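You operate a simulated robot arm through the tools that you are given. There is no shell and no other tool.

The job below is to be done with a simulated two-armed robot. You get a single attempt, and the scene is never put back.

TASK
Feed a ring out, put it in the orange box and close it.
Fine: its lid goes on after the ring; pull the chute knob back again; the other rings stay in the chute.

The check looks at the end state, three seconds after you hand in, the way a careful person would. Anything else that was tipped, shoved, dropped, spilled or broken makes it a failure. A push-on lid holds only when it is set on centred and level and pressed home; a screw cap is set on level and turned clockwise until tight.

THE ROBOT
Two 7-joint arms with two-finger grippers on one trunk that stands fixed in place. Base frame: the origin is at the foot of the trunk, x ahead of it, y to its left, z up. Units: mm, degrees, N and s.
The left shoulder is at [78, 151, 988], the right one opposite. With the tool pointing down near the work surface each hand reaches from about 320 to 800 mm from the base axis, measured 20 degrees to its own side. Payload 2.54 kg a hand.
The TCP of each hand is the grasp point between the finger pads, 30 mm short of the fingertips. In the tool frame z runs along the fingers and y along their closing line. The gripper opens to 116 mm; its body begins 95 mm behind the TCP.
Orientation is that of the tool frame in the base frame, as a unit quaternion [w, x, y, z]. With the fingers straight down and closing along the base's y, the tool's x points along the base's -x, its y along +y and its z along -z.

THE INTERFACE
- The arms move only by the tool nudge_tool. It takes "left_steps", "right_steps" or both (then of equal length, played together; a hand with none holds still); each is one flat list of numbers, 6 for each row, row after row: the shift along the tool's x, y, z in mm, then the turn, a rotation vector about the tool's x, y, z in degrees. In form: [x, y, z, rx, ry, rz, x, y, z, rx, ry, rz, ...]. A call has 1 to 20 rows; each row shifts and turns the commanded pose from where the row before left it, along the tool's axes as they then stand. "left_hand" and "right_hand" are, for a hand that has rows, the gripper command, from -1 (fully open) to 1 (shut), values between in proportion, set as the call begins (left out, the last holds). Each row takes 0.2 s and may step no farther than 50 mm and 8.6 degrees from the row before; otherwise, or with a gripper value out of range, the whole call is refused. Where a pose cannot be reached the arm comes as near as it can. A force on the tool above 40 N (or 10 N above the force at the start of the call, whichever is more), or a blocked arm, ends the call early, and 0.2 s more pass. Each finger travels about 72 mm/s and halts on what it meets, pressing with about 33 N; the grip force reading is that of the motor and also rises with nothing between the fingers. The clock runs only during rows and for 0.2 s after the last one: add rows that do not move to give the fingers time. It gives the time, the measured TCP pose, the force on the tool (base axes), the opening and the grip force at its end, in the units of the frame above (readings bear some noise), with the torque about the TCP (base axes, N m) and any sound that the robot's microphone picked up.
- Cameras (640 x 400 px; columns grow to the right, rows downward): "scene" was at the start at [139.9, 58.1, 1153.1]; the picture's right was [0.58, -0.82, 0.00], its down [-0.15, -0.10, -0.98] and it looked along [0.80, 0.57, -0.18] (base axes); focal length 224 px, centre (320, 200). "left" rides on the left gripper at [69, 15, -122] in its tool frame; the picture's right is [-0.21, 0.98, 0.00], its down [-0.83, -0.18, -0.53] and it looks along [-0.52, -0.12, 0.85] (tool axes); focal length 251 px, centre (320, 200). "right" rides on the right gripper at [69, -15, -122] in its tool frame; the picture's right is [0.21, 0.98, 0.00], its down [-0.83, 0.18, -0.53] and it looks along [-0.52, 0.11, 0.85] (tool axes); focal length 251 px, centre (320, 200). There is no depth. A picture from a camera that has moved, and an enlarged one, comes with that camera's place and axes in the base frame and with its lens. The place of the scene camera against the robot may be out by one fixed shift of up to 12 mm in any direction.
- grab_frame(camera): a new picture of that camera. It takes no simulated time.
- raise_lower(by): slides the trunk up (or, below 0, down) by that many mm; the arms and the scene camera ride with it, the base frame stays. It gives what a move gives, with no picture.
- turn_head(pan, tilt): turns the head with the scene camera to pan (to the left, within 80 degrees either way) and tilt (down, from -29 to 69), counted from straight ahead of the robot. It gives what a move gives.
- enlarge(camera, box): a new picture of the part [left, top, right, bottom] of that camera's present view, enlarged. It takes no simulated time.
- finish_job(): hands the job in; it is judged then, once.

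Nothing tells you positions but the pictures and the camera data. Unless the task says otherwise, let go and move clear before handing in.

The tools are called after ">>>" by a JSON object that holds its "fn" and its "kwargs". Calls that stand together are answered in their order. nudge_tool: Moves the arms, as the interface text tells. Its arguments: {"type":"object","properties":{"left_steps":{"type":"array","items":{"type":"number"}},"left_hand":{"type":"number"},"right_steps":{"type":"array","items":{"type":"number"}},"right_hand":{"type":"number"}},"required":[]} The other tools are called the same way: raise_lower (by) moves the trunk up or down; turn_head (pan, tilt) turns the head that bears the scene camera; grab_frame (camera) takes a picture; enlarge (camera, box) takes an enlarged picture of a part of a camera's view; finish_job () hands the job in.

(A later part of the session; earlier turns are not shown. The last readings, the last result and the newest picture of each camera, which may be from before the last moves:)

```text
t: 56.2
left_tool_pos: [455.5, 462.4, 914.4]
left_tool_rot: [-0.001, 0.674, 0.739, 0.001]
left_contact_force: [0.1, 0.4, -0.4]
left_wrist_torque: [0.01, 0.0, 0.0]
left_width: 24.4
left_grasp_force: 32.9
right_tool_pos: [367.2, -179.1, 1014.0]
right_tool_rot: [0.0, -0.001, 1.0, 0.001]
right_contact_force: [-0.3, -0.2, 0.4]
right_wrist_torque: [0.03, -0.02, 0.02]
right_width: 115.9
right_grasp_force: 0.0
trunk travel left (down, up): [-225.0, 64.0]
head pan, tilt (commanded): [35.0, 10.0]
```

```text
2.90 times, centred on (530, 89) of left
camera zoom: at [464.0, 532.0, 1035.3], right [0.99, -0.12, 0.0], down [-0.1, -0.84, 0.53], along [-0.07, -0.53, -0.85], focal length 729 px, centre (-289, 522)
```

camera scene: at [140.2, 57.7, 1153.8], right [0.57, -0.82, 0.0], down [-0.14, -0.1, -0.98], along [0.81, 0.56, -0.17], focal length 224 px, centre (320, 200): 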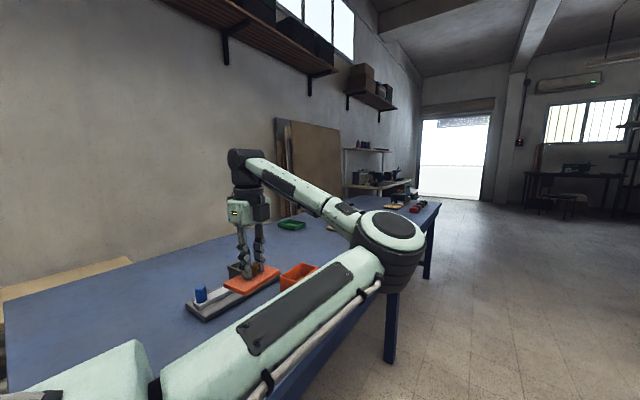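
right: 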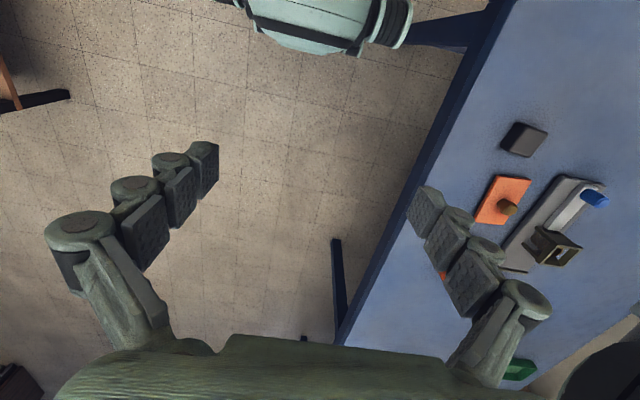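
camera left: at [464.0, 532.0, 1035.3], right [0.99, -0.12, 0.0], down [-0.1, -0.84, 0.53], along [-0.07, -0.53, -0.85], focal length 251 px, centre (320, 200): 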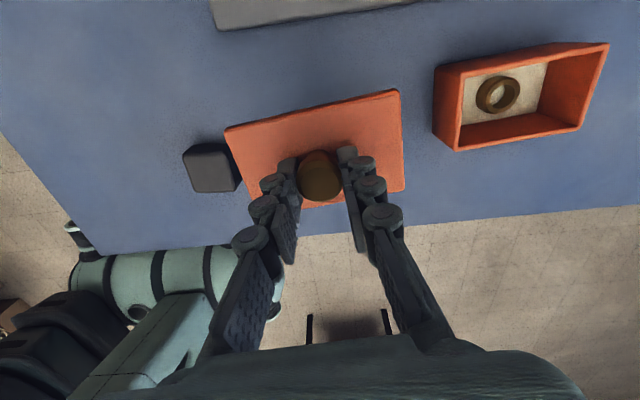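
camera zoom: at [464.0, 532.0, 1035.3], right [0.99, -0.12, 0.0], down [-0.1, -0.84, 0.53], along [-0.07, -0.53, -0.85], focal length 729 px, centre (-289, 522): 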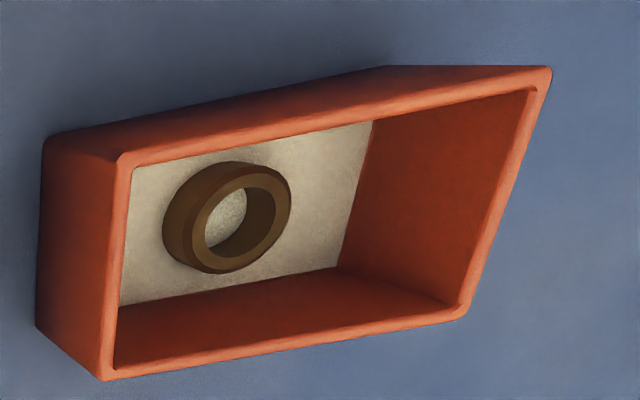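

The lid looks like a shallow cap, level in the grip. I carry it at height over the box, rotating about 1.4° to match the box yaw, and will measure alignment against the visible box rim.

>>> {"fn": "nudge_tool", "kwargs": {"left_steps": [-0.6, 8.6, 0, 0, 0, 0, -1.2, 17.2, 0, 0, 0, 0, -1.2, 17.2, 0, 0, 0, 0, -1.2, 17.2, 0, 0, 0, 0, -1.2, 17.2, 0, 0, 0, 0, -1.2, 17.2, 0, 0, 0, 0, -1.2, 17.2, 0, 0, 0, 0, -1.2, 17.2, 0, 0, 0, 0, -1.2, 17.2, 0, 0, 0, 0, -1.2, 17.2, 0, 0, 0, 0, -0.6, 8.6, 0, 0, 0, 1.4, 0, 0, 0, 0, 0, 0, 0, 0, 0, 0, 0, 0, 0, 0, 0, 0, 0, 0]}}

>>> {"fn": "grab_frame", "kwargs": {"camera": "left"}}

>>> {"fn": "enlarge", "kwargs": {"camera": "left", "box": [190, 70, 430, 220]}}

>>> {"fn": "grab_frame", "kwargs": {"camera": "scene"}}

```text
t: 59.2
left_tool_pos: [626.0, 469.0, 913.3]
left_tool_rot: [0.0, 0.683, 0.731, 0.001]
left_contact_force: [0.4, 0.9, -0.9]
left_wrist_torque: [-0.01, -0.03, 0.02]
left_width: 24.3
left_grasp_force: 32.7
right_tool_pos: [366.5, -178.5, 1014.1]
right_tool_rot: [0.0, 0.0, 1.0, 0.0]
right_contact_force: [0.1, 0.4, -0.1]
right_wrist_torque: [-0.03, -0.01, -0.02]
right_width: 116.0
right_grasp_force: 0.1
trunk travel left (down, up): [-225.0, 64.0]
head pan, tilt (commanded): [35.0, 10.0]
```

```text
taken
camera left: at [637.2, 536.9, 1035.4], right [0.99, -0.15, 0.0], down [-0.13, -0.84, 0.53], along [-0.08, -0.53, -0.85], focal length 251 px, centre (320, 200)
```

left: 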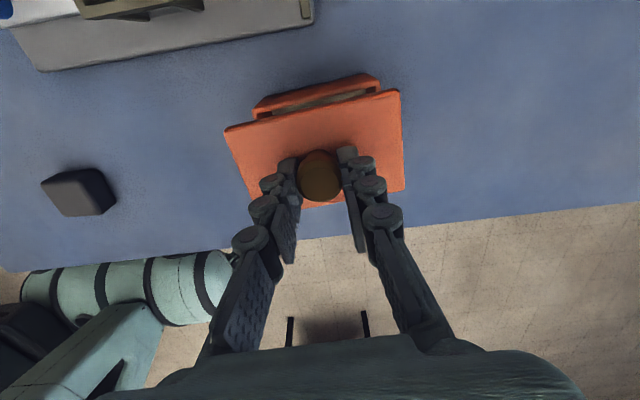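

```text
2.67 times, centred on (310, 145) of left
camera zoom: at [637.2, 536.9, 1035.4], right [0.99, -0.15, 0.0], down [-0.13, -0.84, 0.53], along [-0.08, -0.53, -0.85], focal length 670 px, centre (347, 347)
```

zoom: 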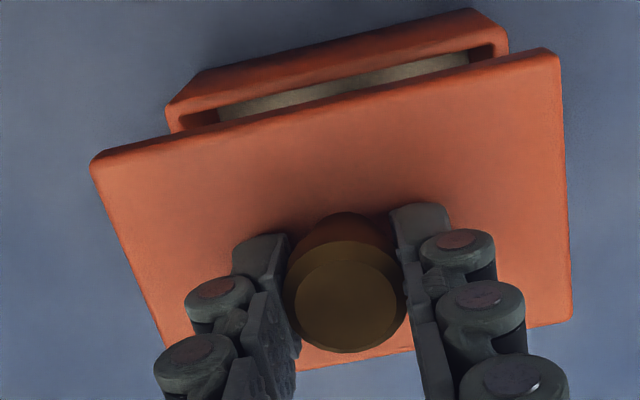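

```text
taken
camera scene: at [140.2, 57.6, 1153.8], right [0.57, -0.82, 0.0], down [-0.14, -0.1, -0.98], along [0.81, 0.56, -0.17], focal length 224 px, centre (320, 200)
```

scene: 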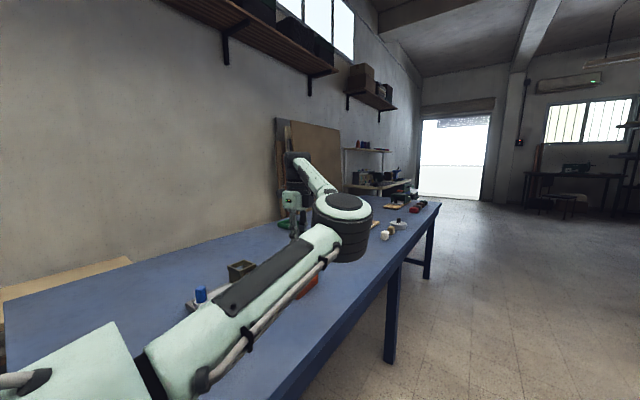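

The lid is above the box and nearly parallel to its rim. I'll enlarge further to measure the remaining offset precisely.

>>> {"fn": "enlarge", "kwargs": {"camera": "left", "box": [215, 90, 279, 130]}}

>>> {"fn": "enlarge", "kwargs": {"camera": "left", "box": [350, 68, 414, 108]}}

>>> {"fn": "enlarge", "kwargs": {"camera": "left", "box": [360, 160, 424, 200]}}

>>> {"fn": "nudge_tool", "kwargs": {"left_steps": [0, 0, 0, 0, 0, 0]}}

```text
10.00 times, centred on (247, 110) of left
camera zoom: at [637.2, 536.9, 1035.4], right [0.99, -0.15, 0.0], down [-0.13, -0.84, 0.53], along [-0.08, -0.53, -0.85], focal length 2514 px, centre (1050, 1100)
```

zoom: 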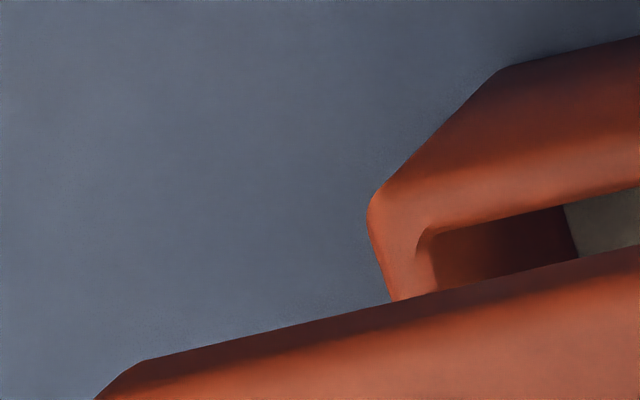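

```text
10.00 times, centred on (382, 88) of left
camera zoom: at [637.2, 536.9, 1035.4], right [0.99, -0.15, 0.0], down [-0.13, -0.84, 0.53], along [-0.08, -0.53, -0.85], focal length 2514 px, centre (-300, 1320)
```

zoom: 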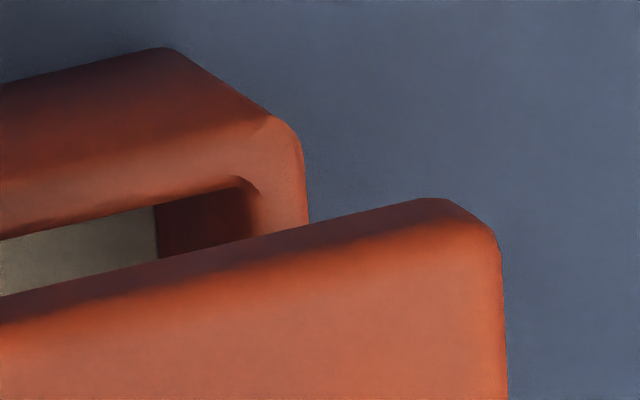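

```text
10.00 times, centred on (392, 180) of left
camera zoom: at [637.2, 536.9, 1035.4], right [0.99, -0.15, 0.0], down [-0.13, -0.84, 0.53], along [-0.08, -0.53, -0.85], focal length 2514 px, centre (-400, 400)
```

zoom: 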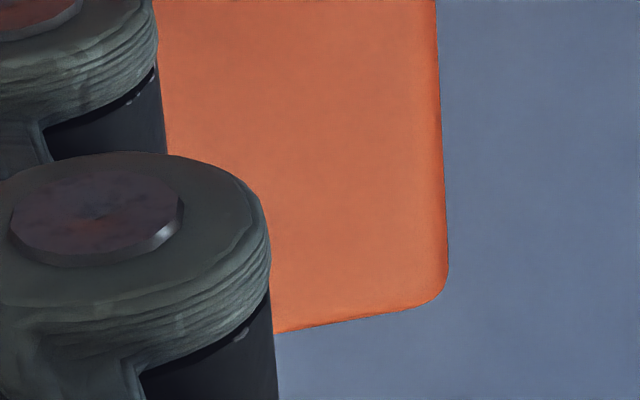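

```text
t: 59.6
left_tool_pos: [626.9, 467.9, 914.0]
left_tool_rot: [-0.001, 0.683, 0.731, 0.001]
left_contact_force: [1.1, -0.2, 0.0]
left_wrist_torque: [0.0, 0.0, 0.03]
left_width: 24.5
left_grasp_force: 33.3
right_tool_pos: [366.1, -179.4, 1012.7]
right_tool_rot: [0.0, 0.001, 1.0, 0.001]
right_contact_force: [0.4, 0.6, -0.7]
right_wrist_torque: [0.03, -0.02, 0.01]
right_width: 115.7
right_grasp_force: 0.1
trunk travel left (down, up): [-225.0, 64.0]
head pan, tilt (commanded): [35.0, 10.0]
```

Both parts have rounded edges and about the same outline, so centring matters. I'll slide the hand 100 mm sideways (toward −y) so the whole box is visible beside the lid, and measure the box's width and centre exactly.

>>> {"fn": "nudge_tool", "kwargs": {"left_steps": [-20, 0, 0, 0, 0, 0, -20, 0, 0, 0, 0, 0, -20, 0, 0, 0, 0, 0, -20, 0, 0, 0, 0, 0, -20, 0, 0, 0, 0, 0, 0, 0, 0, 0, 0, 0, 0, 0, 0, 0, 0, 0, 0, 0, 0, 0, 0, 0]}}

>>> {"fn": "grab_frame", "kwargs": {"camera": "left"}}

>>> {"fn": "enlarge", "kwargs": {"camera": "left", "box": [240, 0, 400, 100]}}

>>> {"fn": "nudge_tool", "kwargs": {"left_steps": [0, 0, 0, 0, 0, 0]}}

>>> {"fn": "grab_frame", "kwargs": {"camera": "scene"}}

```text
t: 61.4
left_tool_pos: [632.1, 366.1, 912.1]
left_tool_rot: [0.0, 0.682, 0.731, 0.001]
left_contact_force: [-0.1, -0.2, -0.4]
left_wrist_torque: [0.01, -0.01, -0.01]
left_width: 24.6
left_grasp_force: 33.1
right_tool_pos: [366.4, -179.4, 1013.0]
right_tool_rot: [-0.001, 0.0, 1.0, 0.001]
right_contact_force: [-0.2, 0.3, 0.0]
right_wrist_torque: [0.01, -0.03, -0.02]
right_width: 116.1
right_grasp_force: 0.1
trunk travel left (down, up): [-225.0, 64.0]
head pan, tilt (commanded): [35.0, 10.0]
```

```text
taken
camera left: at [643.0, 436.5, 1034.5], right [0.99, -0.15, 0.0], down [-0.13, -0.84, 0.53], along [-0.08, -0.53, -0.85], focal length 251 px, centre (320, 200)
```

left: 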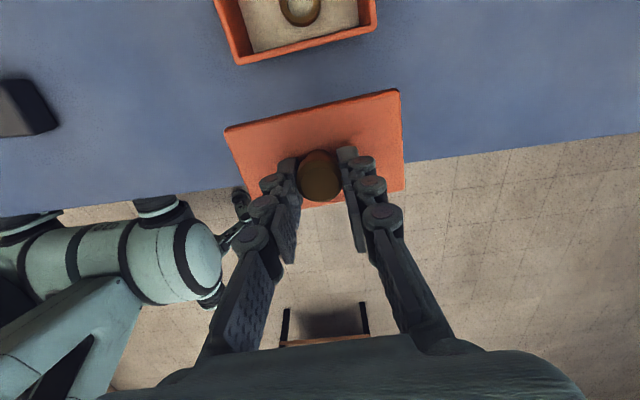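

```text
4.00 times, centred on (320, 50) of left
camera zoom: at [643.0, 436.5, 1034.5], right [0.99, -0.15, 0.0], down [-0.13, -0.84, 0.53], along [-0.08, -0.53, -0.85], focal length 1006 px, centre (320, 800)
```

zoom: 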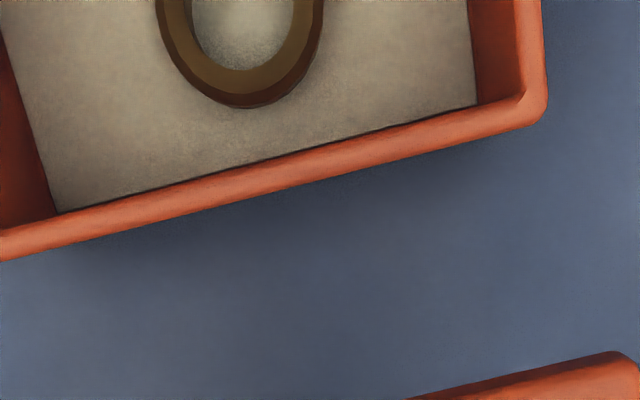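

```text
t: 61.8
left_tool_pos: [631.4, 366.7, 913.4]
left_tool_rot: [-0.001, 0.683, 0.731, 0.0]
left_contact_force: [0.4, -0.1, -0.3]
left_wrist_torque: [0.02, -0.02, -0.01]
left_width: 24.7
left_grasp_force: 33.1
right_tool_pos: [366.6, -178.5, 1013.4]
right_tool_rot: [-0.001, 0.0, 1.0, 0.001]
right_contact_force: [0.7, -0.4, 1.2]
right_wrist_torque: [-0.06, 0.0, 0.0]
right_width: 116.1
right_grasp_force: 0.1
trunk travel left (down, up): [-225.0, 64.0]
head pan, tilt (commanded): [35.0, 10.0]
```

```text
taken
camera scene: at [140.2, 57.6, 1153.8], right [0.57, -0.82, 0.0], down [-0.14, -0.1, -0.98], along [0.81, 0.56, -0.17], focal length 224 px, centre (320, 200)
```

scene: 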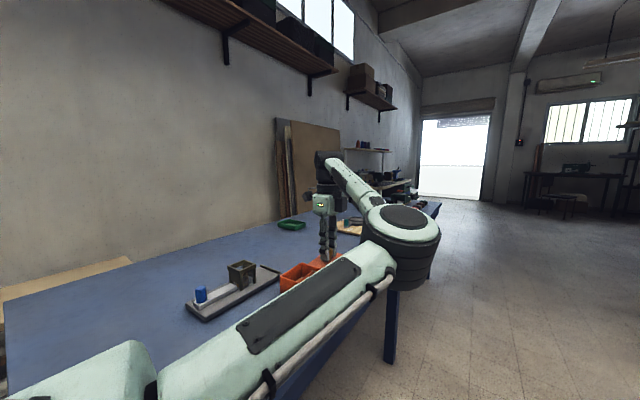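

Box and lid have the same outline (about 110 × 67), so the lid must seat flush with a lip going inside. I'll look at the lid edge-on in the scene view and at its left end in the hand view.

>>> {"fn": "enlarge", "kwargs": {"camera": "scene", "box": [270, 225, 350, 275]}}

>>> {"fn": "enlarge", "kwargs": {"camera": "left", "box": [215, 115, 279, 155]}}

>>> {"fn": "enlarge", "kwargs": {"camera": "left", "box": [200, 20, 264, 60]}}

>>> {"fn": "enlarge", "kwargs": {"camera": "left", "box": [340, 0, 404, 40]}}

```text
8.00 times, centred on (310, 250) of scene
camera zoom: at [140.2, 57.6, 1153.8], right [0.57, -0.82, 0.0], down [-0.14, -0.1, -0.98], along [0.81, 0.56, -0.17], focal length 1791 px, centre (400, -200)
```

zoom: 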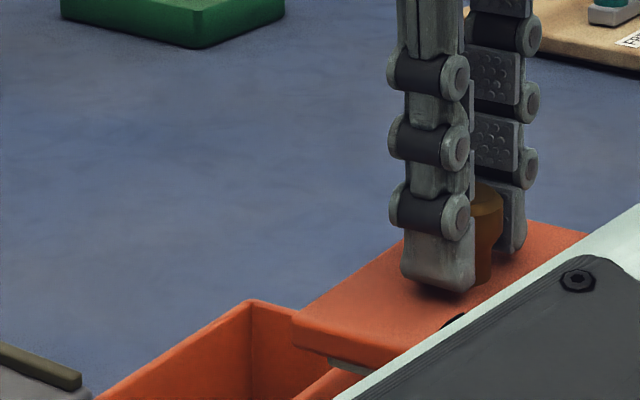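

```text
10.00 times, centred on (247, 135) of left
camera zoom: at [643.0, 436.6, 1034.6], right [0.99, -0.15, 0.0], down [-0.13, -0.84, 0.53], along [-0.08, -0.53, -0.85], focal length 2514 px, centre (1050, 850)
```

zoom: 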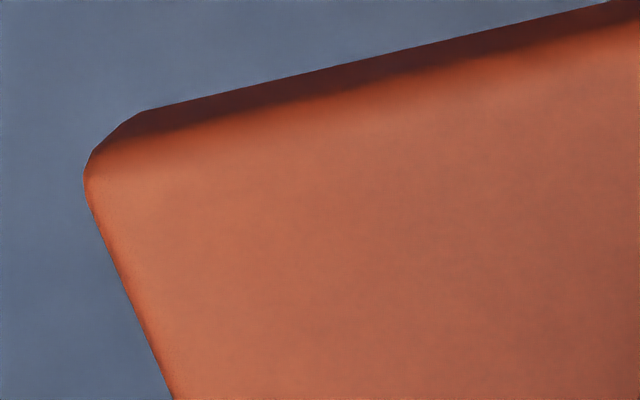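

```text
10.00 times, centred on (232, 40) of left
camera zoom: at [643.0, 436.6, 1034.6], right [0.99, -0.15, 0.0], down [-0.13, -0.84, 0.53], along [-0.08, -0.53, -0.85], focal length 2514 px, centre (1200, 1800)
```

zoom: 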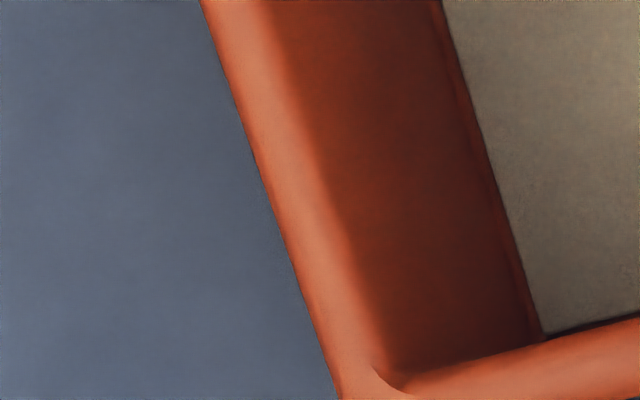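

```text
10.00 times, centred on (372, 20) of left
camera zoom: at [643.0, 436.6, 1034.6], right [0.99, -0.15, 0.0], down [-0.13, -0.84, 0.53], along [-0.08, -0.53, -0.85], focal length 2514 px, centre (-200, 2000)
```

zoom: 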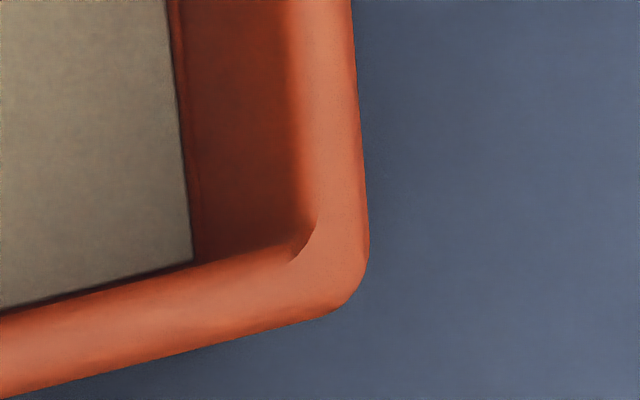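

The scene view shows a light plug under the lid, so it seats inside the rim with the outlines flush. I return over the box with small corrections (+1.6 mm along the hand's y, −0.5 along x, +0.25°) and lower to about 25–30 mm above the rim to re-measure.

>>> {"fn": "nudge_tool", "kwargs": {"left_steps": [20, 0, 0, 0, 0, 0, 20, 0, 0, 0, 0, 0, 20, 0, 0, 0, 0, 0, 20, 0, 0, 0, 0, 0, 19.5, 1.6, 0, 0, 0, 0.25, 0, 0, 8, 0, 0, 0, 0, 0, 8, 0, 0, 0, 0, 0, 8, 0, 0, 0, 0, 0, 0, 0, 0, 0, 0, 0, 0, 0, 0, 0, 0, 0, 0, 0, 0, 0]}}

>>> {"fn": "enlarge", "kwargs": {"camera": "left", "box": [190, 70, 430, 220]}}

>>> {"fn": "enlarge", "kwargs": {"camera": "left", "box": [215, 95, 279, 135]}}

>>> {"fn": "enlarge", "kwargs": {"camera": "left", "box": [350, 68, 414, 108]}}

```text
t: 64.2
left_tool_pos: [629.1, 467.7, 890.3]
left_tool_rot: [-0.001, 0.685, 0.729, 0.0]
left_contact_force: [0.2, -0.1, -0.8]
left_wrist_torque: [0.01, 0.0, 0.03]
left_width: 24.4
left_grasp_force: 32.8
right_tool_pos: [367.3, -179.2, 1013.6]
right_tool_rot: [0.0, 0.0, 1.0, 0.001]
right_contact_force: [0.0, -0.3, -0.1]
right_wrist_torque: [-0.06, -0.01, 0.03]
right_width: 116.2
right_grasp_force: 0.1
trunk travel left (down, up): [-225.0, 64.0]
head pan, tilt (commanded): [35.0, 10.0]
```

```text
2.67 times, centred on (310, 145) of left
camera zoom: at [639.7, 536.7, 1012.0], right [0.99, -0.15, 0.0], down [-0.13, -0.84, 0.53], along [-0.08, -0.53, -0.85], focal length 670 px, centre (347, 347)
```

zoom: 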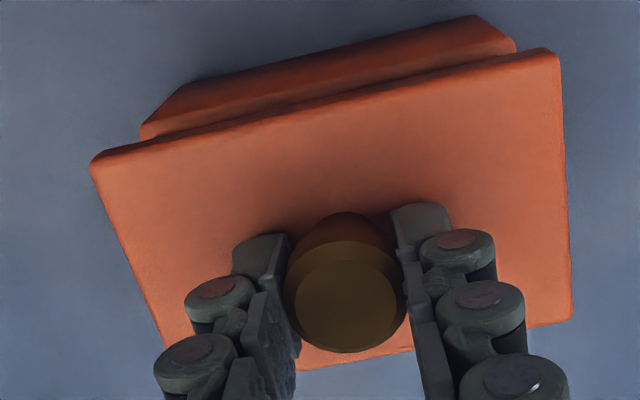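

```text
10.00 times, centred on (247, 115) of left
camera zoom: at [639.7, 536.7, 1012.0], right [0.99, -0.15, 0.0], down [-0.13, -0.84, 0.53], along [-0.08, -0.53, -0.85], focal length 2514 px, centre (1050, 1050)
```

zoom: 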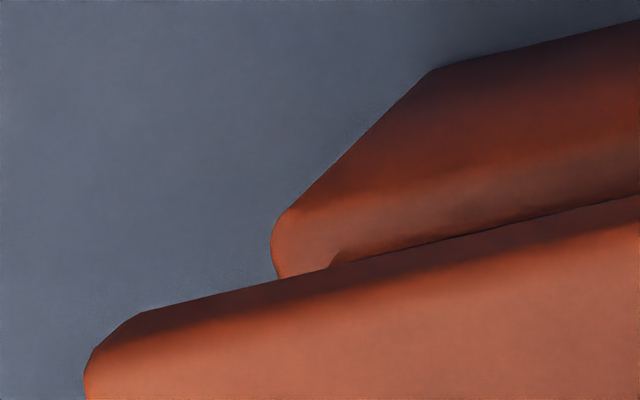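

```text
10.00 times, centred on (382, 88) of left
camera zoom: at [639.7, 536.7, 1012.0], right [0.99, -0.15, 0.0], down [-0.13, -0.84, 0.53], along [-0.08, -0.53, -0.85], focal length 2514 px, centre (-300, 1320)
```

zoom: 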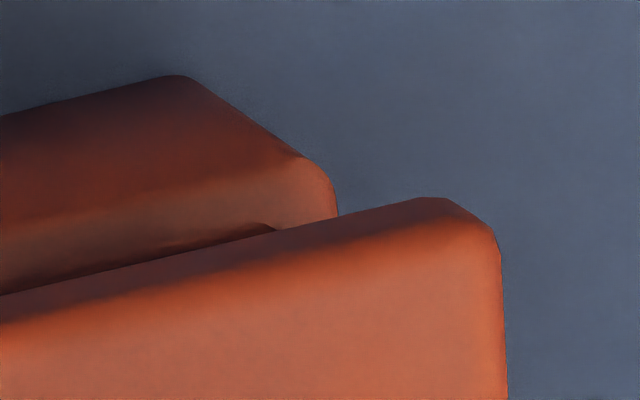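

Offsets are now under about 0.5 mm and the yaw matches within 0.2°. I apply the last fine correction and lower close to the rim, then look again.

>>> {"fn": "nudge_tool", "kwargs": {"left_steps": [-0.4, -0.3, 6, 0, 0, 0, 0, 0, 6, 0, 0, 0, 0, 0, 6, 0, 0, 0, 0, 0, 3, 0, 0, 0, 0, 0, 0, 0, 0, 0, 0, 0, 0, 0, 0, 0]}}

>>> {"fn": "enlarge", "kwargs": {"camera": "left", "box": [190, 70, 430, 220]}}

>>> {"fn": "enlarge", "kwargs": {"camera": "left", "box": [215, 95, 279, 135]}}

>>> {"fn": "enlarge", "kwargs": {"camera": "left", "box": [350, 68, 414, 108]}}

>>> {"fn": "grab_frame", "kwargs": {"camera": "scene"}}

```text
t: 65.6
left_tool_pos: [628.3, 467.0, 869.5]
left_tool_rot: [0.0, 0.684, 0.729, 0.0]
left_contact_force: [-0.2, 0.0, -0.2]
left_wrist_torque: [0.05, 0.0, 0.01]
left_width: 24.4
left_grasp_force: 32.9
right_tool_pos: [367.3, -178.3, 1013.2]
right_tool_rot: [0.0, 0.0, 1.0, 0.001]
right_contact_force: [0.3, -0.2, -0.2]
right_wrist_torque: [0.0, 0.03, 0.01]
right_width: 116.1
right_grasp_force: 0.0
trunk travel left (down, up): [-225.0, 64.0]
head pan, tilt (commanded): [35.0, 10.0]
```

```text
2.67 times, centred on (310, 145) of left
camera zoom: at [638.7, 536.5, 991.1], right [0.99, -0.15, 0.0], down [-0.13, -0.84, 0.53], along [-0.08, -0.53, -0.85], focal length 670 px, centre (347, 347)
```

zoom: 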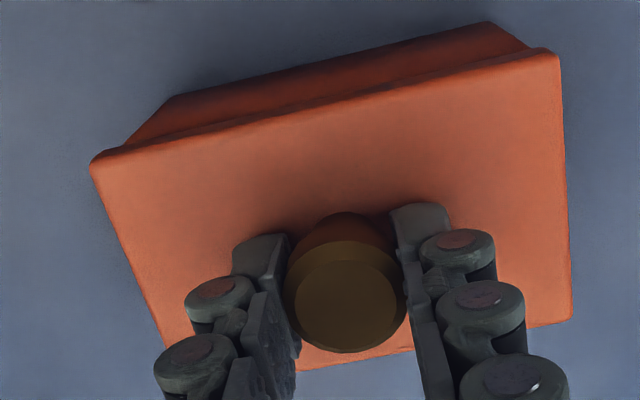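

```text
10.00 times, centred on (247, 115) of left
camera zoom: at [638.7, 536.5, 991.1], right [0.99, -0.15, 0.0], down [-0.13, -0.84, 0.53], along [-0.08, -0.53, -0.85], focal length 2514 px, centre (1050, 1050)
```

zoom: 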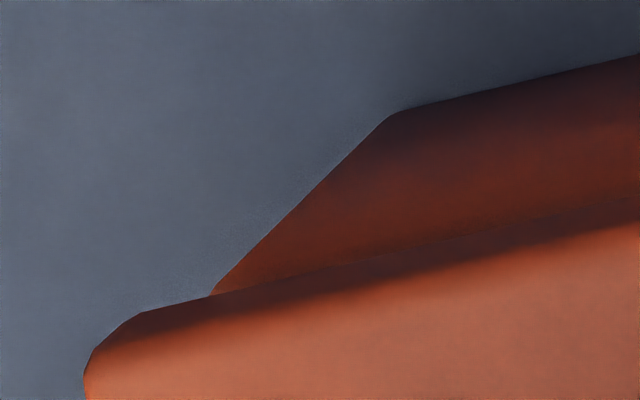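

```text
10.00 times, centred on (382, 88) of left
camera zoom: at [638.7, 536.5, 991.1], right [0.99, -0.15, 0.0], down [-0.13, -0.84, 0.53], along [-0.08, -0.53, -0.85], focal length 2514 px, centre (-300, 1320)
```

zoom: 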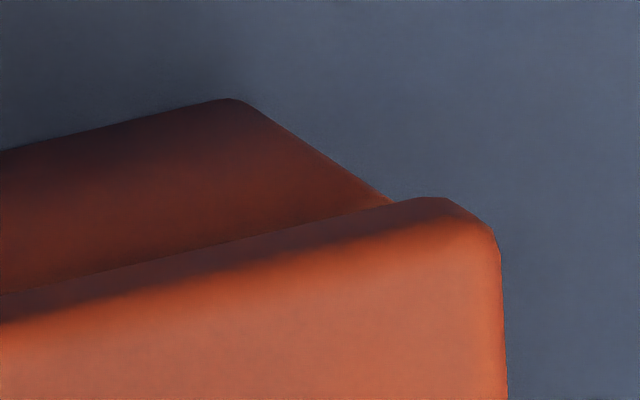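

```text
taken
camera scene: at [140.2, 57.6, 1153.8], right [0.57, -0.82, 0.0], down [-0.14, -0.1, -0.98], along [0.81, 0.56, -0.17], focal length 224 px, centre (320, 200)
```

scene: 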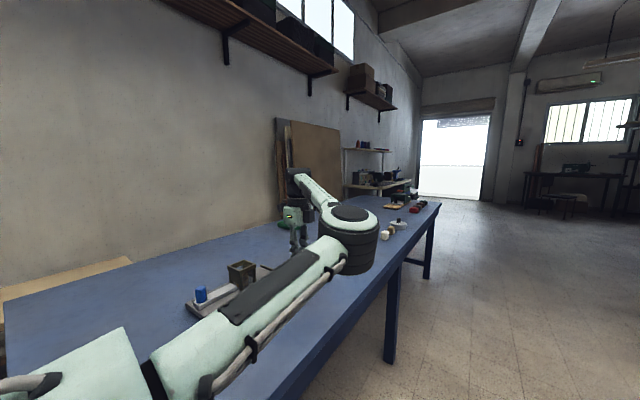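

Measuring against the box's vertical corner edges, the box now sits about 1 mm further along hand-y than the lid. I correct by +1 mm and re-check before lowering.

>>> {"fn": "nudge_tool", "kwargs": {"left_steps": [0, 1.0, 0, 0, 0, 0, 0, 0, 0, 0, 0, 0, 0, 0, 0, 0, 0, 0]}}

>>> {"fn": "enlarge", "kwargs": {"camera": "left", "box": [215, 95, 279, 135]}}

>>> {"fn": "enlarge", "kwargs": {"camera": "left", "box": [350, 68, 414, 108]}}

```text
t: 66.4
left_tool_pos: [628.4, 467.8, 869.2]
left_tool_rot: [-0.001, 0.684, 0.729, 0.001]
left_contact_force: [-0.8, 0.8, -0.2]
left_wrist_torque: [0.0, 0.02, -0.02]
left_width: 24.5
left_grasp_force: 32.8
right_tool_pos: [366.7, -176.8, 1013.4]
right_tool_rot: [0.0, 0.0, 1.0, 0.001]
right_contact_force: [-0.1, 0.3, 0.2]
right_wrist_torque: [0.0, 0.0, 0.0]
right_width: 115.8
right_grasp_force: 0.0
trunk travel left (down, up): [-225.0, 64.0]
head pan, tilt (commanded): [35.0, 10.0]
```

```text
10.00 times, centred on (247, 115) of left
camera zoom: at [640.0, 536.7, 991.2], right [0.99, -0.15, 0.0], down [-0.13, -0.84, 0.53], along [-0.08, -0.53, -0.85], focal length 2514 px, centre (1050, 1050)
```

zoom: 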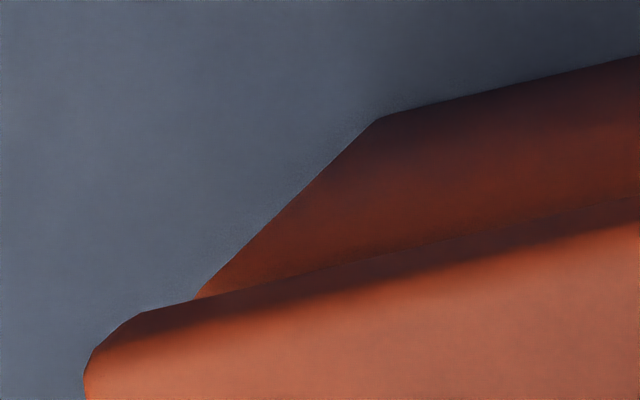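

```text
10.00 times, centred on (382, 88) of left
camera zoom: at [640.0, 536.7, 991.2], right [0.99, -0.15, 0.0], down [-0.13, -0.84, 0.53], along [-0.08, -0.53, -0.85], focal length 2514 px, centre (-300, 1320)
```

zoom: 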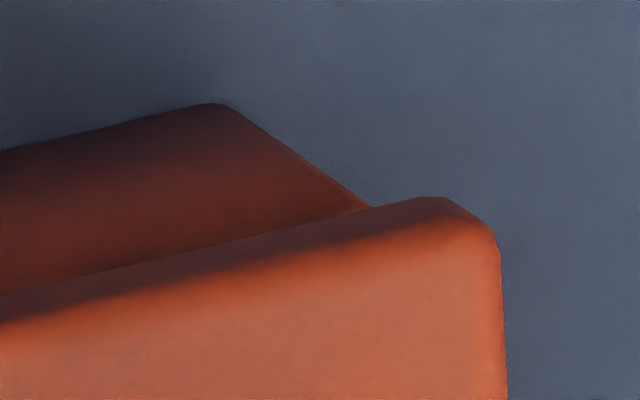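

Alignment is now within about 0.3 mm. I lower gently toward contact, watching force.

>>> {"fn": "nudge_tool", "kwargs": {"left_steps": [-0.3, 0, 2, 0, 0, 0, 0, 0, 2, 0, 0, 0, 0, 0, 1, 0, 0, 0, 0, 0, 1, 0, 0, 0, 0, 0, 0, 0, 0, 0]}}

>>> {"fn": "enlarge", "kwargs": {"camera": "left", "box": [190, 70, 430, 220]}}

```text
t: 67.6
left_tool_pos: [628.5, 466.9, 862.2]
left_tool_rot: [-0.001, 0.685, 0.729, 0.001]
left_contact_force: [-0.2, 0.7, -1.0]
left_wrist_torque: [0.01, 0.02, 0.03]
left_width: 24.5
left_grasp_force: 33.1
right_tool_pos: [366.8, -178.5, 1014.0]
right_tool_rot: [0.0, 0.001, 1.0, 0.001]
right_contact_force: [-0.1, 0.0, 1.2]
right_wrist_torque: [0.01, -0.05, -0.02]
right_width: 116.0
right_grasp_force: 0.1
trunk travel left (down, up): [-225.0, 64.0]
head pan, tilt (commanded): [35.0, 10.0]
```

```text
2.67 times, centred on (310, 145) of left
camera zoom: at [639.9, 536.4, 984.2], right [0.99, -0.15, 0.0], down [-0.13, -0.84, 0.53], along [-0.08, -0.53, -0.85], focal length 670 px, centre (347, 347)
```

zoom: 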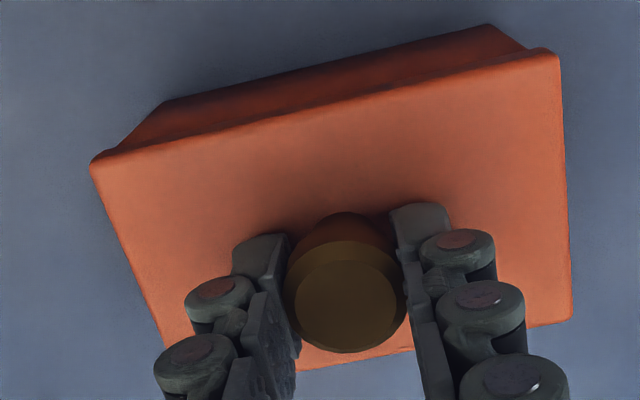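

No contact yet; I continue lowering in 1 mm steps.

>>> {"fn": "nudge_tool", "kwargs": {"left_steps": [0, 0, 1, 0, 0, 0, 0, 0, 0, 0, 0, 0, 0, 0, 1, 0, 0, 0, 0, 0, 0, 0, 0, 0]}}

>>> {"fn": "enlarge", "kwargs": {"camera": "left", "box": [215, 95, 279, 135]}}

>>> {"fn": "enlarge", "kwargs": {"camera": "left", "box": [350, 68, 414, 108]}}

```text
t: 68.6
left_tool_pos: [629.3, 467.7, 861.2]
left_tool_rot: [-0.002, 0.685, 0.729, 0.001]
left_contact_force: [-0.5, 0.4, -0.1]
left_wrist_torque: [0.02, -0.02, 0.0]
left_width: 24.6
left_grasp_force: 32.7
right_tool_pos: [366.8, -179.0, 1012.4]
right_tool_rot: [0.001, 0.0, 1.0, 0.0]
right_contact_force: [0.1, 0.0, -0.1]
right_wrist_torque: [-0.01, 0.03, -0.01]
right_width: 116.2
right_grasp_force: 0.0
trunk travel left (down, up): [-225.0, 64.0]
head pan, tilt (commanded): [35.0, 10.0]
```

```text
10.00 times, centred on (247, 115) of left
camera zoom: at [640.0, 536.4, 982.8], right [0.99, -0.15, 0.0], down [-0.13, -0.84, 0.53], along [-0.08, -0.53, -0.85], focal length 2514 px, centre (1050, 1050)
```

zoom: 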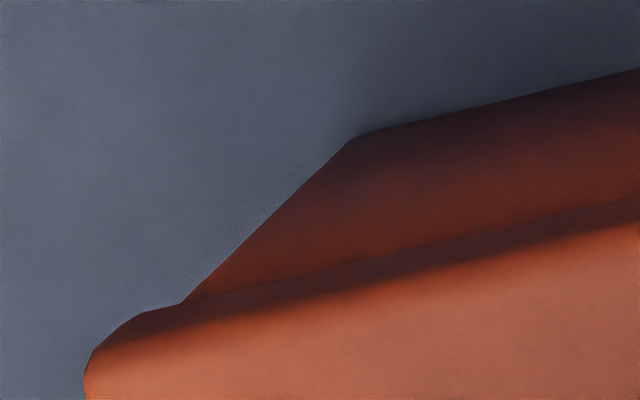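

```text
10.00 times, centred on (382, 88) of left
camera zoom: at [640.0, 536.4, 982.8], right [0.99, -0.15, 0.0], down [-0.13, -0.84, 0.53], along [-0.08, -0.53, -0.85], focal length 2514 px, centre (-300, 1320)
```

zoom: 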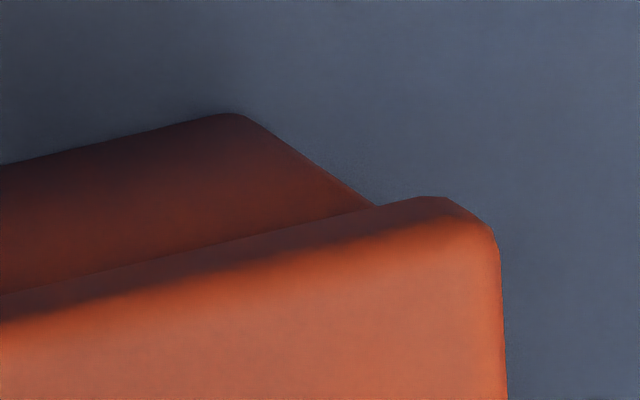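

Still no contact at 861 and alignment holds within about 0.4 mm. I nudge −0.3 mm and keep lowering in small steps.

>>> {"fn": "nudge_tool", "kwargs": {"left_steps": [-0.1, -0.3, 1, 0, 0, 0, 0, 0, 0, 0, 0, 0, 0, 0, 1, 0, 0, 0, 0, 0, 0, 0, 0, 0]}}

>>> {"fn": "nudge_tool", "kwargs": {"left_steps": [0, 0, 1, 0, 0, 0, 0, 0, 0, 0, 0, 0, 0, 0, 1, 0, 0, 0, 0, 0, 0, 0, 0, 0]}}

>>> {"fn": "enlarge", "kwargs": {"camera": "left", "box": [190, 70, 430, 220]}}

```text
t: 69.6
left_tool_pos: [629.4, 464.4, 861.3]
left_tool_rot: [0.001, 0.684, 0.73, 0.002]
left_contact_force: [1.9, 2.6, 11.0]
left_wrist_torque: [0.01, 0.0, 0.03]
left_width: 24.4
left_grasp_force: 32.8
right_tool_pos: [366.1, -178.2, 1014.3]
right_tool_rot: [0.001, 0.001, 1.0, 0.002]
right_contact_force: [0.1, -0.8, -0.5]
right_wrist_torque: [0.03, 0.01, -0.02]
right_width: 116.1
right_grasp_force: 0.2
trunk travel left (down, up): [-225.0, 64.0]
head pan, tilt (commanded): [35.0, 10.0]
```

```text
t: 70.6
left_tool_pos: [627.7, 466.4, 861.1]
left_tool_rot: [0.0, 0.685, 0.729, 0.003]
left_contact_force: [8.6, 3.0, 26.3]
left_wrist_torque: [0.02, -0.28, 0.0]
left_width: 24.6
left_grasp_force: 33.0
right_tool_pos: [365.3, -179.9, 1015.3]
right_tool_rot: [0.0, 0.0, 1.0, 0.002]
right_contact_force: [-0.8, -0.9, 0.4]
right_wrist_torque: [0.0, -0.01, 0.01]
right_width: 116.1
right_grasp_force: 0.1
trunk travel left (down, up): [-225.0, 64.0]
head pan, tilt (commanded): [35.0, 10.0]
```

```text
2.67 times, centred on (310, 145) of left
camera zoom: at [638.8, 535.4, 982.7], right [0.99, -0.15, 0.01], down [-0.13, -0.84, 0.53], along [-0.08, -0.52, -0.85], focal length 670 px, centre (347, 347)
```

zoom: 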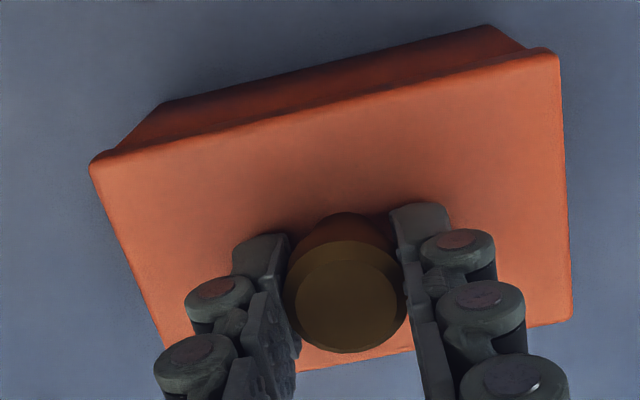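

The plug touches the rim at about 861 with a small sideways reaction toward +x. I ease off to a light contact and search in small lateral steps for the drop-in.

>>> {"fn": "nudge_tool", "kwargs": {"left_steps": [0, 0, -2.5, 0, 0, 0, 0, 0.5, 0, 0, 0, 0, 0, 0, 0, 0, 0, 0]}}

>>> {"fn": "nudge_tool", "kwargs": {"left_steps": [0.2, 0.4, 0, 0, 0, 0, 0, 0, 0, 0, 0, 0]}}

>>> {"fn": "enlarge", "kwargs": {"camera": "left", "box": [215, 95, 279, 135]}}

>>> {"fn": "enlarge", "kwargs": {"camera": "left", "box": [350, 68, 414, 108]}}

```text
t: 71.4
left_tool_pos: [627.3, 466.2, 860.8]
left_tool_rot: [-0.001, 0.684, 0.729, 0.002]
left_contact_force: [6.6, 1.5, 20.9]
left_wrist_torque: [0.19, -0.21, 0.0]
left_width: 24.6
left_grasp_force: 33.2
right_tool_pos: [366.7, -179.6, 1014.7]
right_tool_rot: [0.001, 0.0, 1.0, 0.001]
right_contact_force: [-0.4, -0.7, -0.1]
right_wrist_torque: [-0.02, 0.03, 0.01]
right_width: 115.8
right_grasp_force: 0.1
trunk travel left (down, up): [-225.0, 64.0]
head pan, tilt (commanded): [35.0, 10.0]
```

```text
t: 72.0
left_tool_pos: [628.0, 465.4, 860.9]
left_tool_rot: [0.0, 0.684, 0.73, 0.002]
left_contact_force: [1.2, 1.6, 19.5]
left_wrist_torque: [0.07, 0.04, -0.01]
left_width: 24.3
left_grasp_force: 32.9
right_tool_pos: [364.7, -179.9, 1014.0]
right_tool_rot: [0.001, 0.0, 1.0, 0.0]
right_contact_force: [-0.6, -0.2, -0.3]
right_wrist_torque: [0.01, -0.01, -0.03]
right_width: 116.3
right_grasp_force: 0.0
trunk travel left (down, up): [-225.0, 64.0]
head pan, tilt (commanded): [35.0, 10.0]
```

```text
10.00 times, centred on (247, 115) of left
camera zoom: at [638.6, 535.4, 982.3], right [0.99, -0.15, 0.0], down [-0.13, -0.84, 0.53], along [-0.08, -0.53, -0.85], focal length 2514 px, centre (1050, 1050)
```

zoom: 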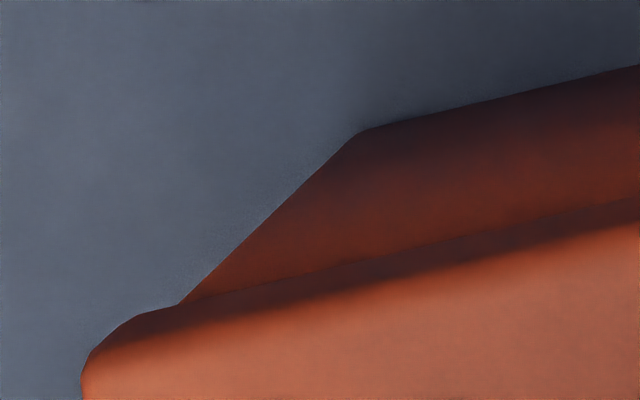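

```text
10.00 times, centred on (382, 88) of left
camera zoom: at [638.6, 535.4, 982.3], right [0.99, -0.15, 0.0], down [-0.13, -0.84, 0.53], along [-0.08, -0.53, -0.85], focal length 2514 px, centre (-300, 1320)
```

zoom: 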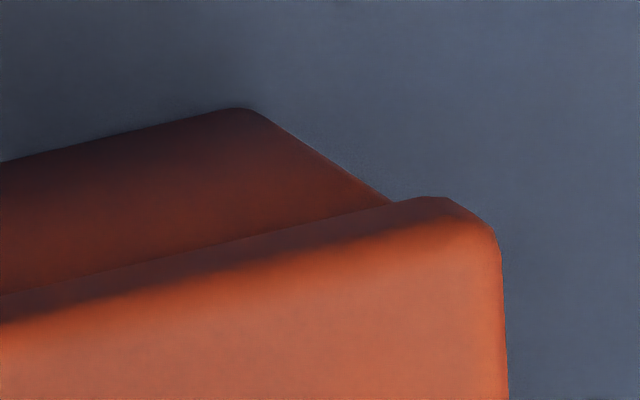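

The corner measurements suggest the box is about 0.3–0.5 mm toward hand +x and +y of the lid. I lift off slightly, correct, and re-measure.

>>> {"fn": "nudge_tool", "kwargs": {"left_steps": [0, 0, -2, 0, 0, 0, 0, 0, -2, 0, 0, 0, 0.4, 0.3, 0, 0, 0, 0, 0, 0, 0, 0, 0, 0, 0, 0, 0, 0, 0, 0]}}

>>> {"fn": "enlarge", "kwargs": {"camera": "left", "box": [215, 95, 279, 135]}}

>>> {"fn": "enlarge", "kwargs": {"camera": "left", "box": [350, 68, 414, 108]}}

>>> {"fn": "enlarge", "kwargs": {"camera": "left", "box": [360, 160, 424, 200]}}

```text
t: 73.2
left_tool_pos: [629.2, 466.5, 863.5]
left_tool_rot: [0.0, 0.685, 0.729, 0.0]
left_contact_force: [-0.3, 0.0, -0.3]
left_wrist_torque: [-0.02, 0.01, -0.03]
left_width: 24.4
left_grasp_force: 33.2
right_tool_pos: [365.9, -178.4, 1014.2]
right_tool_rot: [0.0, 0.0, 1.0, 0.001]
right_contact_force: [-0.4, 0.3, -0.2]
right_wrist_torque: [0.01, 0.02, 0.03]
right_width: 116.0
right_grasp_force: 0.0
trunk travel left (down, up): [-225.0, 64.0]
head pan, tilt (commanded): [35.0, 10.0]
```

```text
10.00 times, centred on (247, 115) of left
camera zoom: at [640.6, 536.5, 984.2], right [0.99, -0.15, 0.0], down [-0.13, -0.84, 0.53], along [-0.08, -0.53, -0.85], focal length 2514 px, centre (1050, 1050)
```

zoom: 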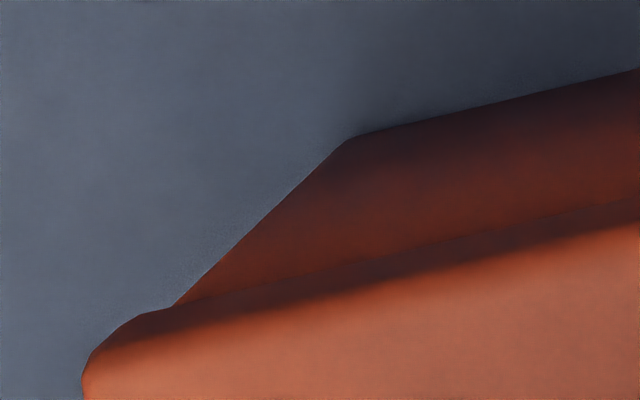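

```text
10.00 times, centred on (382, 88) of left
camera zoom: at [640.6, 536.5, 984.2], right [0.99, -0.15, 0.0], down [-0.13, -0.84, 0.53], along [-0.08, -0.53, -0.85], focal length 2514 px, centre (-300, 1320)
```

zoom: 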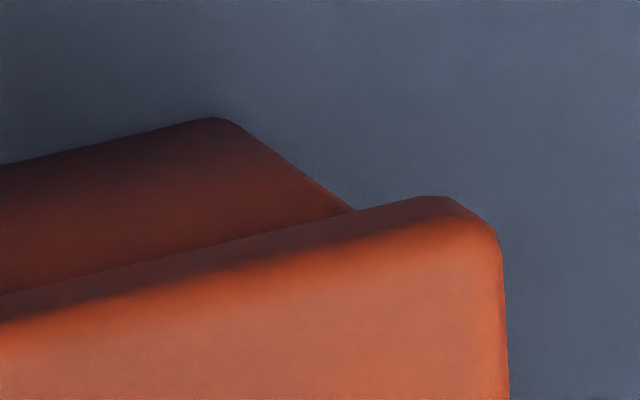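

```text
10.00 times, centred on (392, 180) of left
camera zoom: at [640.6, 536.5, 984.2], right [0.99, -0.15, 0.0], down [-0.13, -0.84, 0.53], along [-0.08, -0.53, -0.85], focal length 2514 px, centre (-400, 400)
```

zoom: 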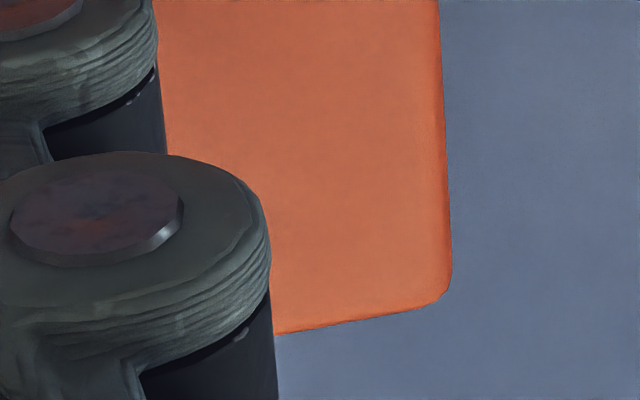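

Free-space steps are accurate, but vertical load makes the arm drift sideways about 1 mm. So I want an independent side view: I'll lower the free right hand on its own side (away from the table) and turn its camera toward the box.

>>> {"fn": "nudge_tool", "kwargs": {"right_steps": [0, 0, 30, 0, 0, 0, 0, 0, 35, 0, 0, 0, 0, 0, 35, 0, 0, 0, 0, 0, 30, 0, 0, 0, 0, 0, 0, 0, 0, -8.3, 0, 0, 0, 0, 0, -8.3, 0, 0, 0, 0, 0, -8.3, 0, 0, 0, 0, 0, -8.3, 0, 0, 0, 0, 0, -8.3, 0, 0, 0, 0, 0, -8.3, 0, 0, 0, 0, -8.3, 0, 0, 0, 0, 0, -8.3, 0, 0, 0, 0, 0, -8.3, 0, 0, 0, 0, 0, 0, 0]}}

>>> {"fn": "grab_frame", "kwargs": {"camera": "right"}}

```text
t: 76.2
left_tool_pos: [629.5, 467.4, 863.1]
left_tool_rot: [-0.001, 0.684, 0.729, 0.001]
left_contact_force: [0.4, -0.9, -0.1]
left_wrist_torque: [0.02, 0.0, -0.02]
left_width: 24.1
left_grasp_force: 32.8
right_tool_pos: [369.0, -177.9, 882.5]
right_tool_rot: [0.197, -0.411, 0.885, 0.092]
right_contact_force: [0.0, -0.4, 0.0]
right_wrist_torque: [0.01, -0.02, 0.01]
right_width: 115.9
right_grasp_force: 0.0
trunk travel left (down, up): [-225.0, 64.0]
head pan, tilt (commanded): [35.0, 10.0]
```

```text
taken
camera right: at [307.1, -275.3, 965.0], right [-0.87, 0.48, -0.09], down [0.2, 0.52, 0.83], along [0.45, 0.71, -0.55], focal length 251 px, centre (320, 200)
```

right: 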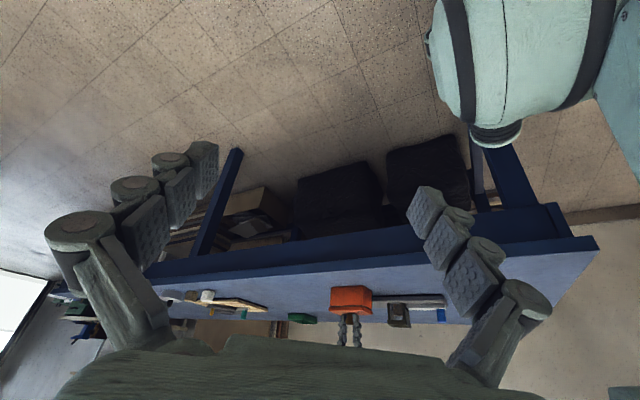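

The right camera now sees the box and lid from the side (image upside down). I'll zoom in.

>>> {"fn": "enlarge", "kwargs": {"camera": "right", "box": [310, 270, 390, 320]}}

>>> {"fn": "enlarge", "kwargs": {"camera": "right", "box": [322, 280, 354, 300]}}

>>> {"fn": "enlarge", "kwargs": {"camera": "right", "box": [346, 280, 378, 300]}}

```text
8.00 times, centred on (350, 295) of right
camera zoom: at [307.1, -275.3, 965.0], right [-0.87, 0.48, -0.09], down [0.2, 0.52, 0.83], along [0.45, 0.71, -0.55], focal length 2012 px, centre (80, -560)
```

zoom: 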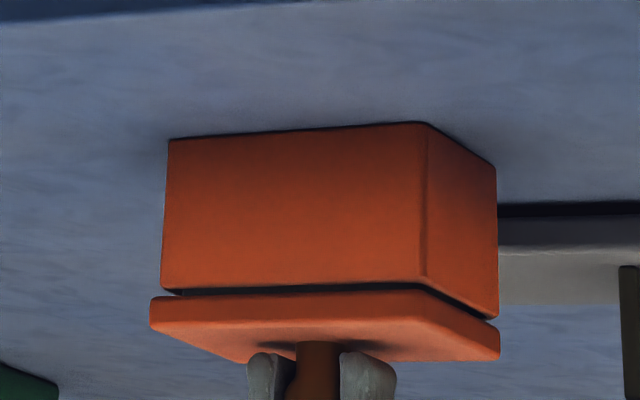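

```text
16.00 times, centred on (338, 290) of right
camera zoom: at [307.1, -275.3, 965.0], right [-0.87, 0.48, -0.09], down [0.2, 0.52, 0.83], along [0.45, 0.71, -0.55], focal length 4023 px, centre (32, -1240)
```

zoom: 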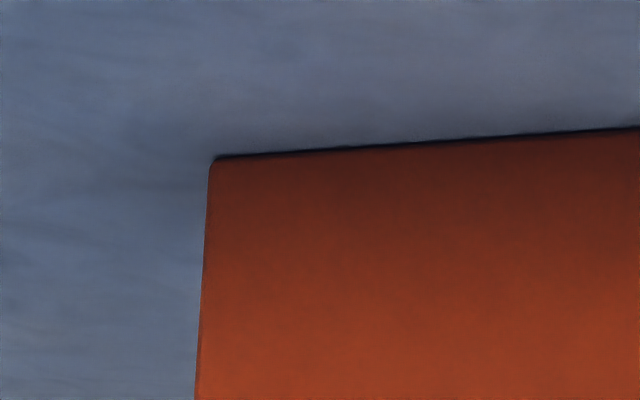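

```text
16.00 times, centred on (362, 290) of right
camera zoom: at [307.1, -275.3, 965.0], right [-0.87, 0.48, -0.09], down [0.2, 0.52, 0.83], along [0.45, 0.71, -0.55], focal length 4023 px, centre (-352, -1240)
```

zoom: 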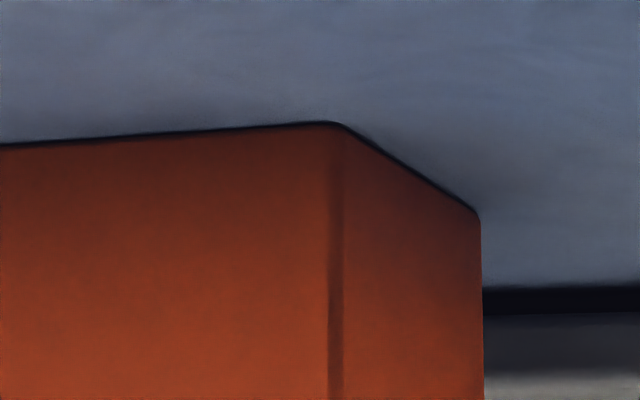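

Excellent view: the dark gap under the lid and both corner edges are visible. I'll zoom on the rim/lid corners.

>>> {"fn": "enlarge", "kwargs": {"camera": "right", "box": [324, 297, 348, 312]}}

>>> {"fn": "enlarge", "kwargs": {"camera": "right", "box": [352, 297, 376, 312]}}

>>> {"fn": "nudge_tool", "kwargs": {"left_steps": [0, 0, 0, 0, 0, 0]}}

```text
16.00 times, centred on (336, 304) of right
camera zoom: at [307.1, -275.3, 965.0], right [-0.87, 0.48, -0.09], down [0.2, 0.52, 0.83], along [0.45, 0.71, -0.55], focal length 4023 px, centre (64, -1472)
```

zoom: 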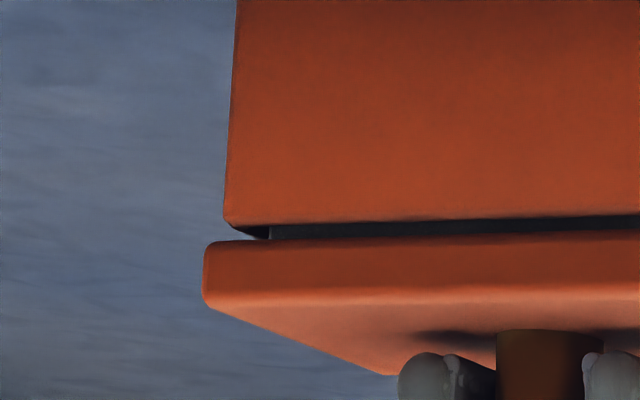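

```text
16.00 times, centred on (364, 304) of right
camera zoom: at [307.1, -275.3, 965.0], right [-0.87, 0.48, -0.09], down [0.2, 0.52, 0.83], along [0.45, 0.71, -0.55], focal length 4023 px, centre (-384, -1472)
```

zoom: 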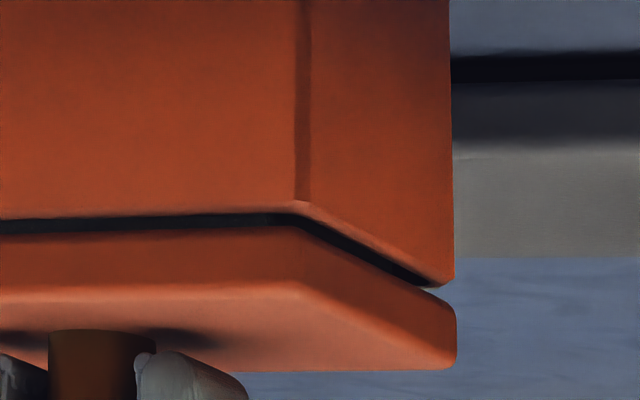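

```text
t: 76.6
left_tool_pos: [630.2, 467.8, 862.6]
left_tool_rot: [0.0, 0.685, 0.729, 0.0]
left_contact_force: [-0.7, 0.4, -0.3]
left_wrist_torque: [0.03, 0.02, 0.03]
left_width: 24.4
left_grasp_force: 32.9
right_tool_pos: [370.2, -178.5, 882.8]
right_tool_rot: [0.197, -0.41, 0.886, 0.091]
right_contact_force: [0.4, -1.0, -0.3]
right_wrist_torque: [0.02, 0.01, -0.02]
right_width: 116.0
right_grasp_force: 0.1
trunk travel left (down, up): [-225.0, 64.0]
head pan, tilt (commanded): [35.0, 10.0]
```

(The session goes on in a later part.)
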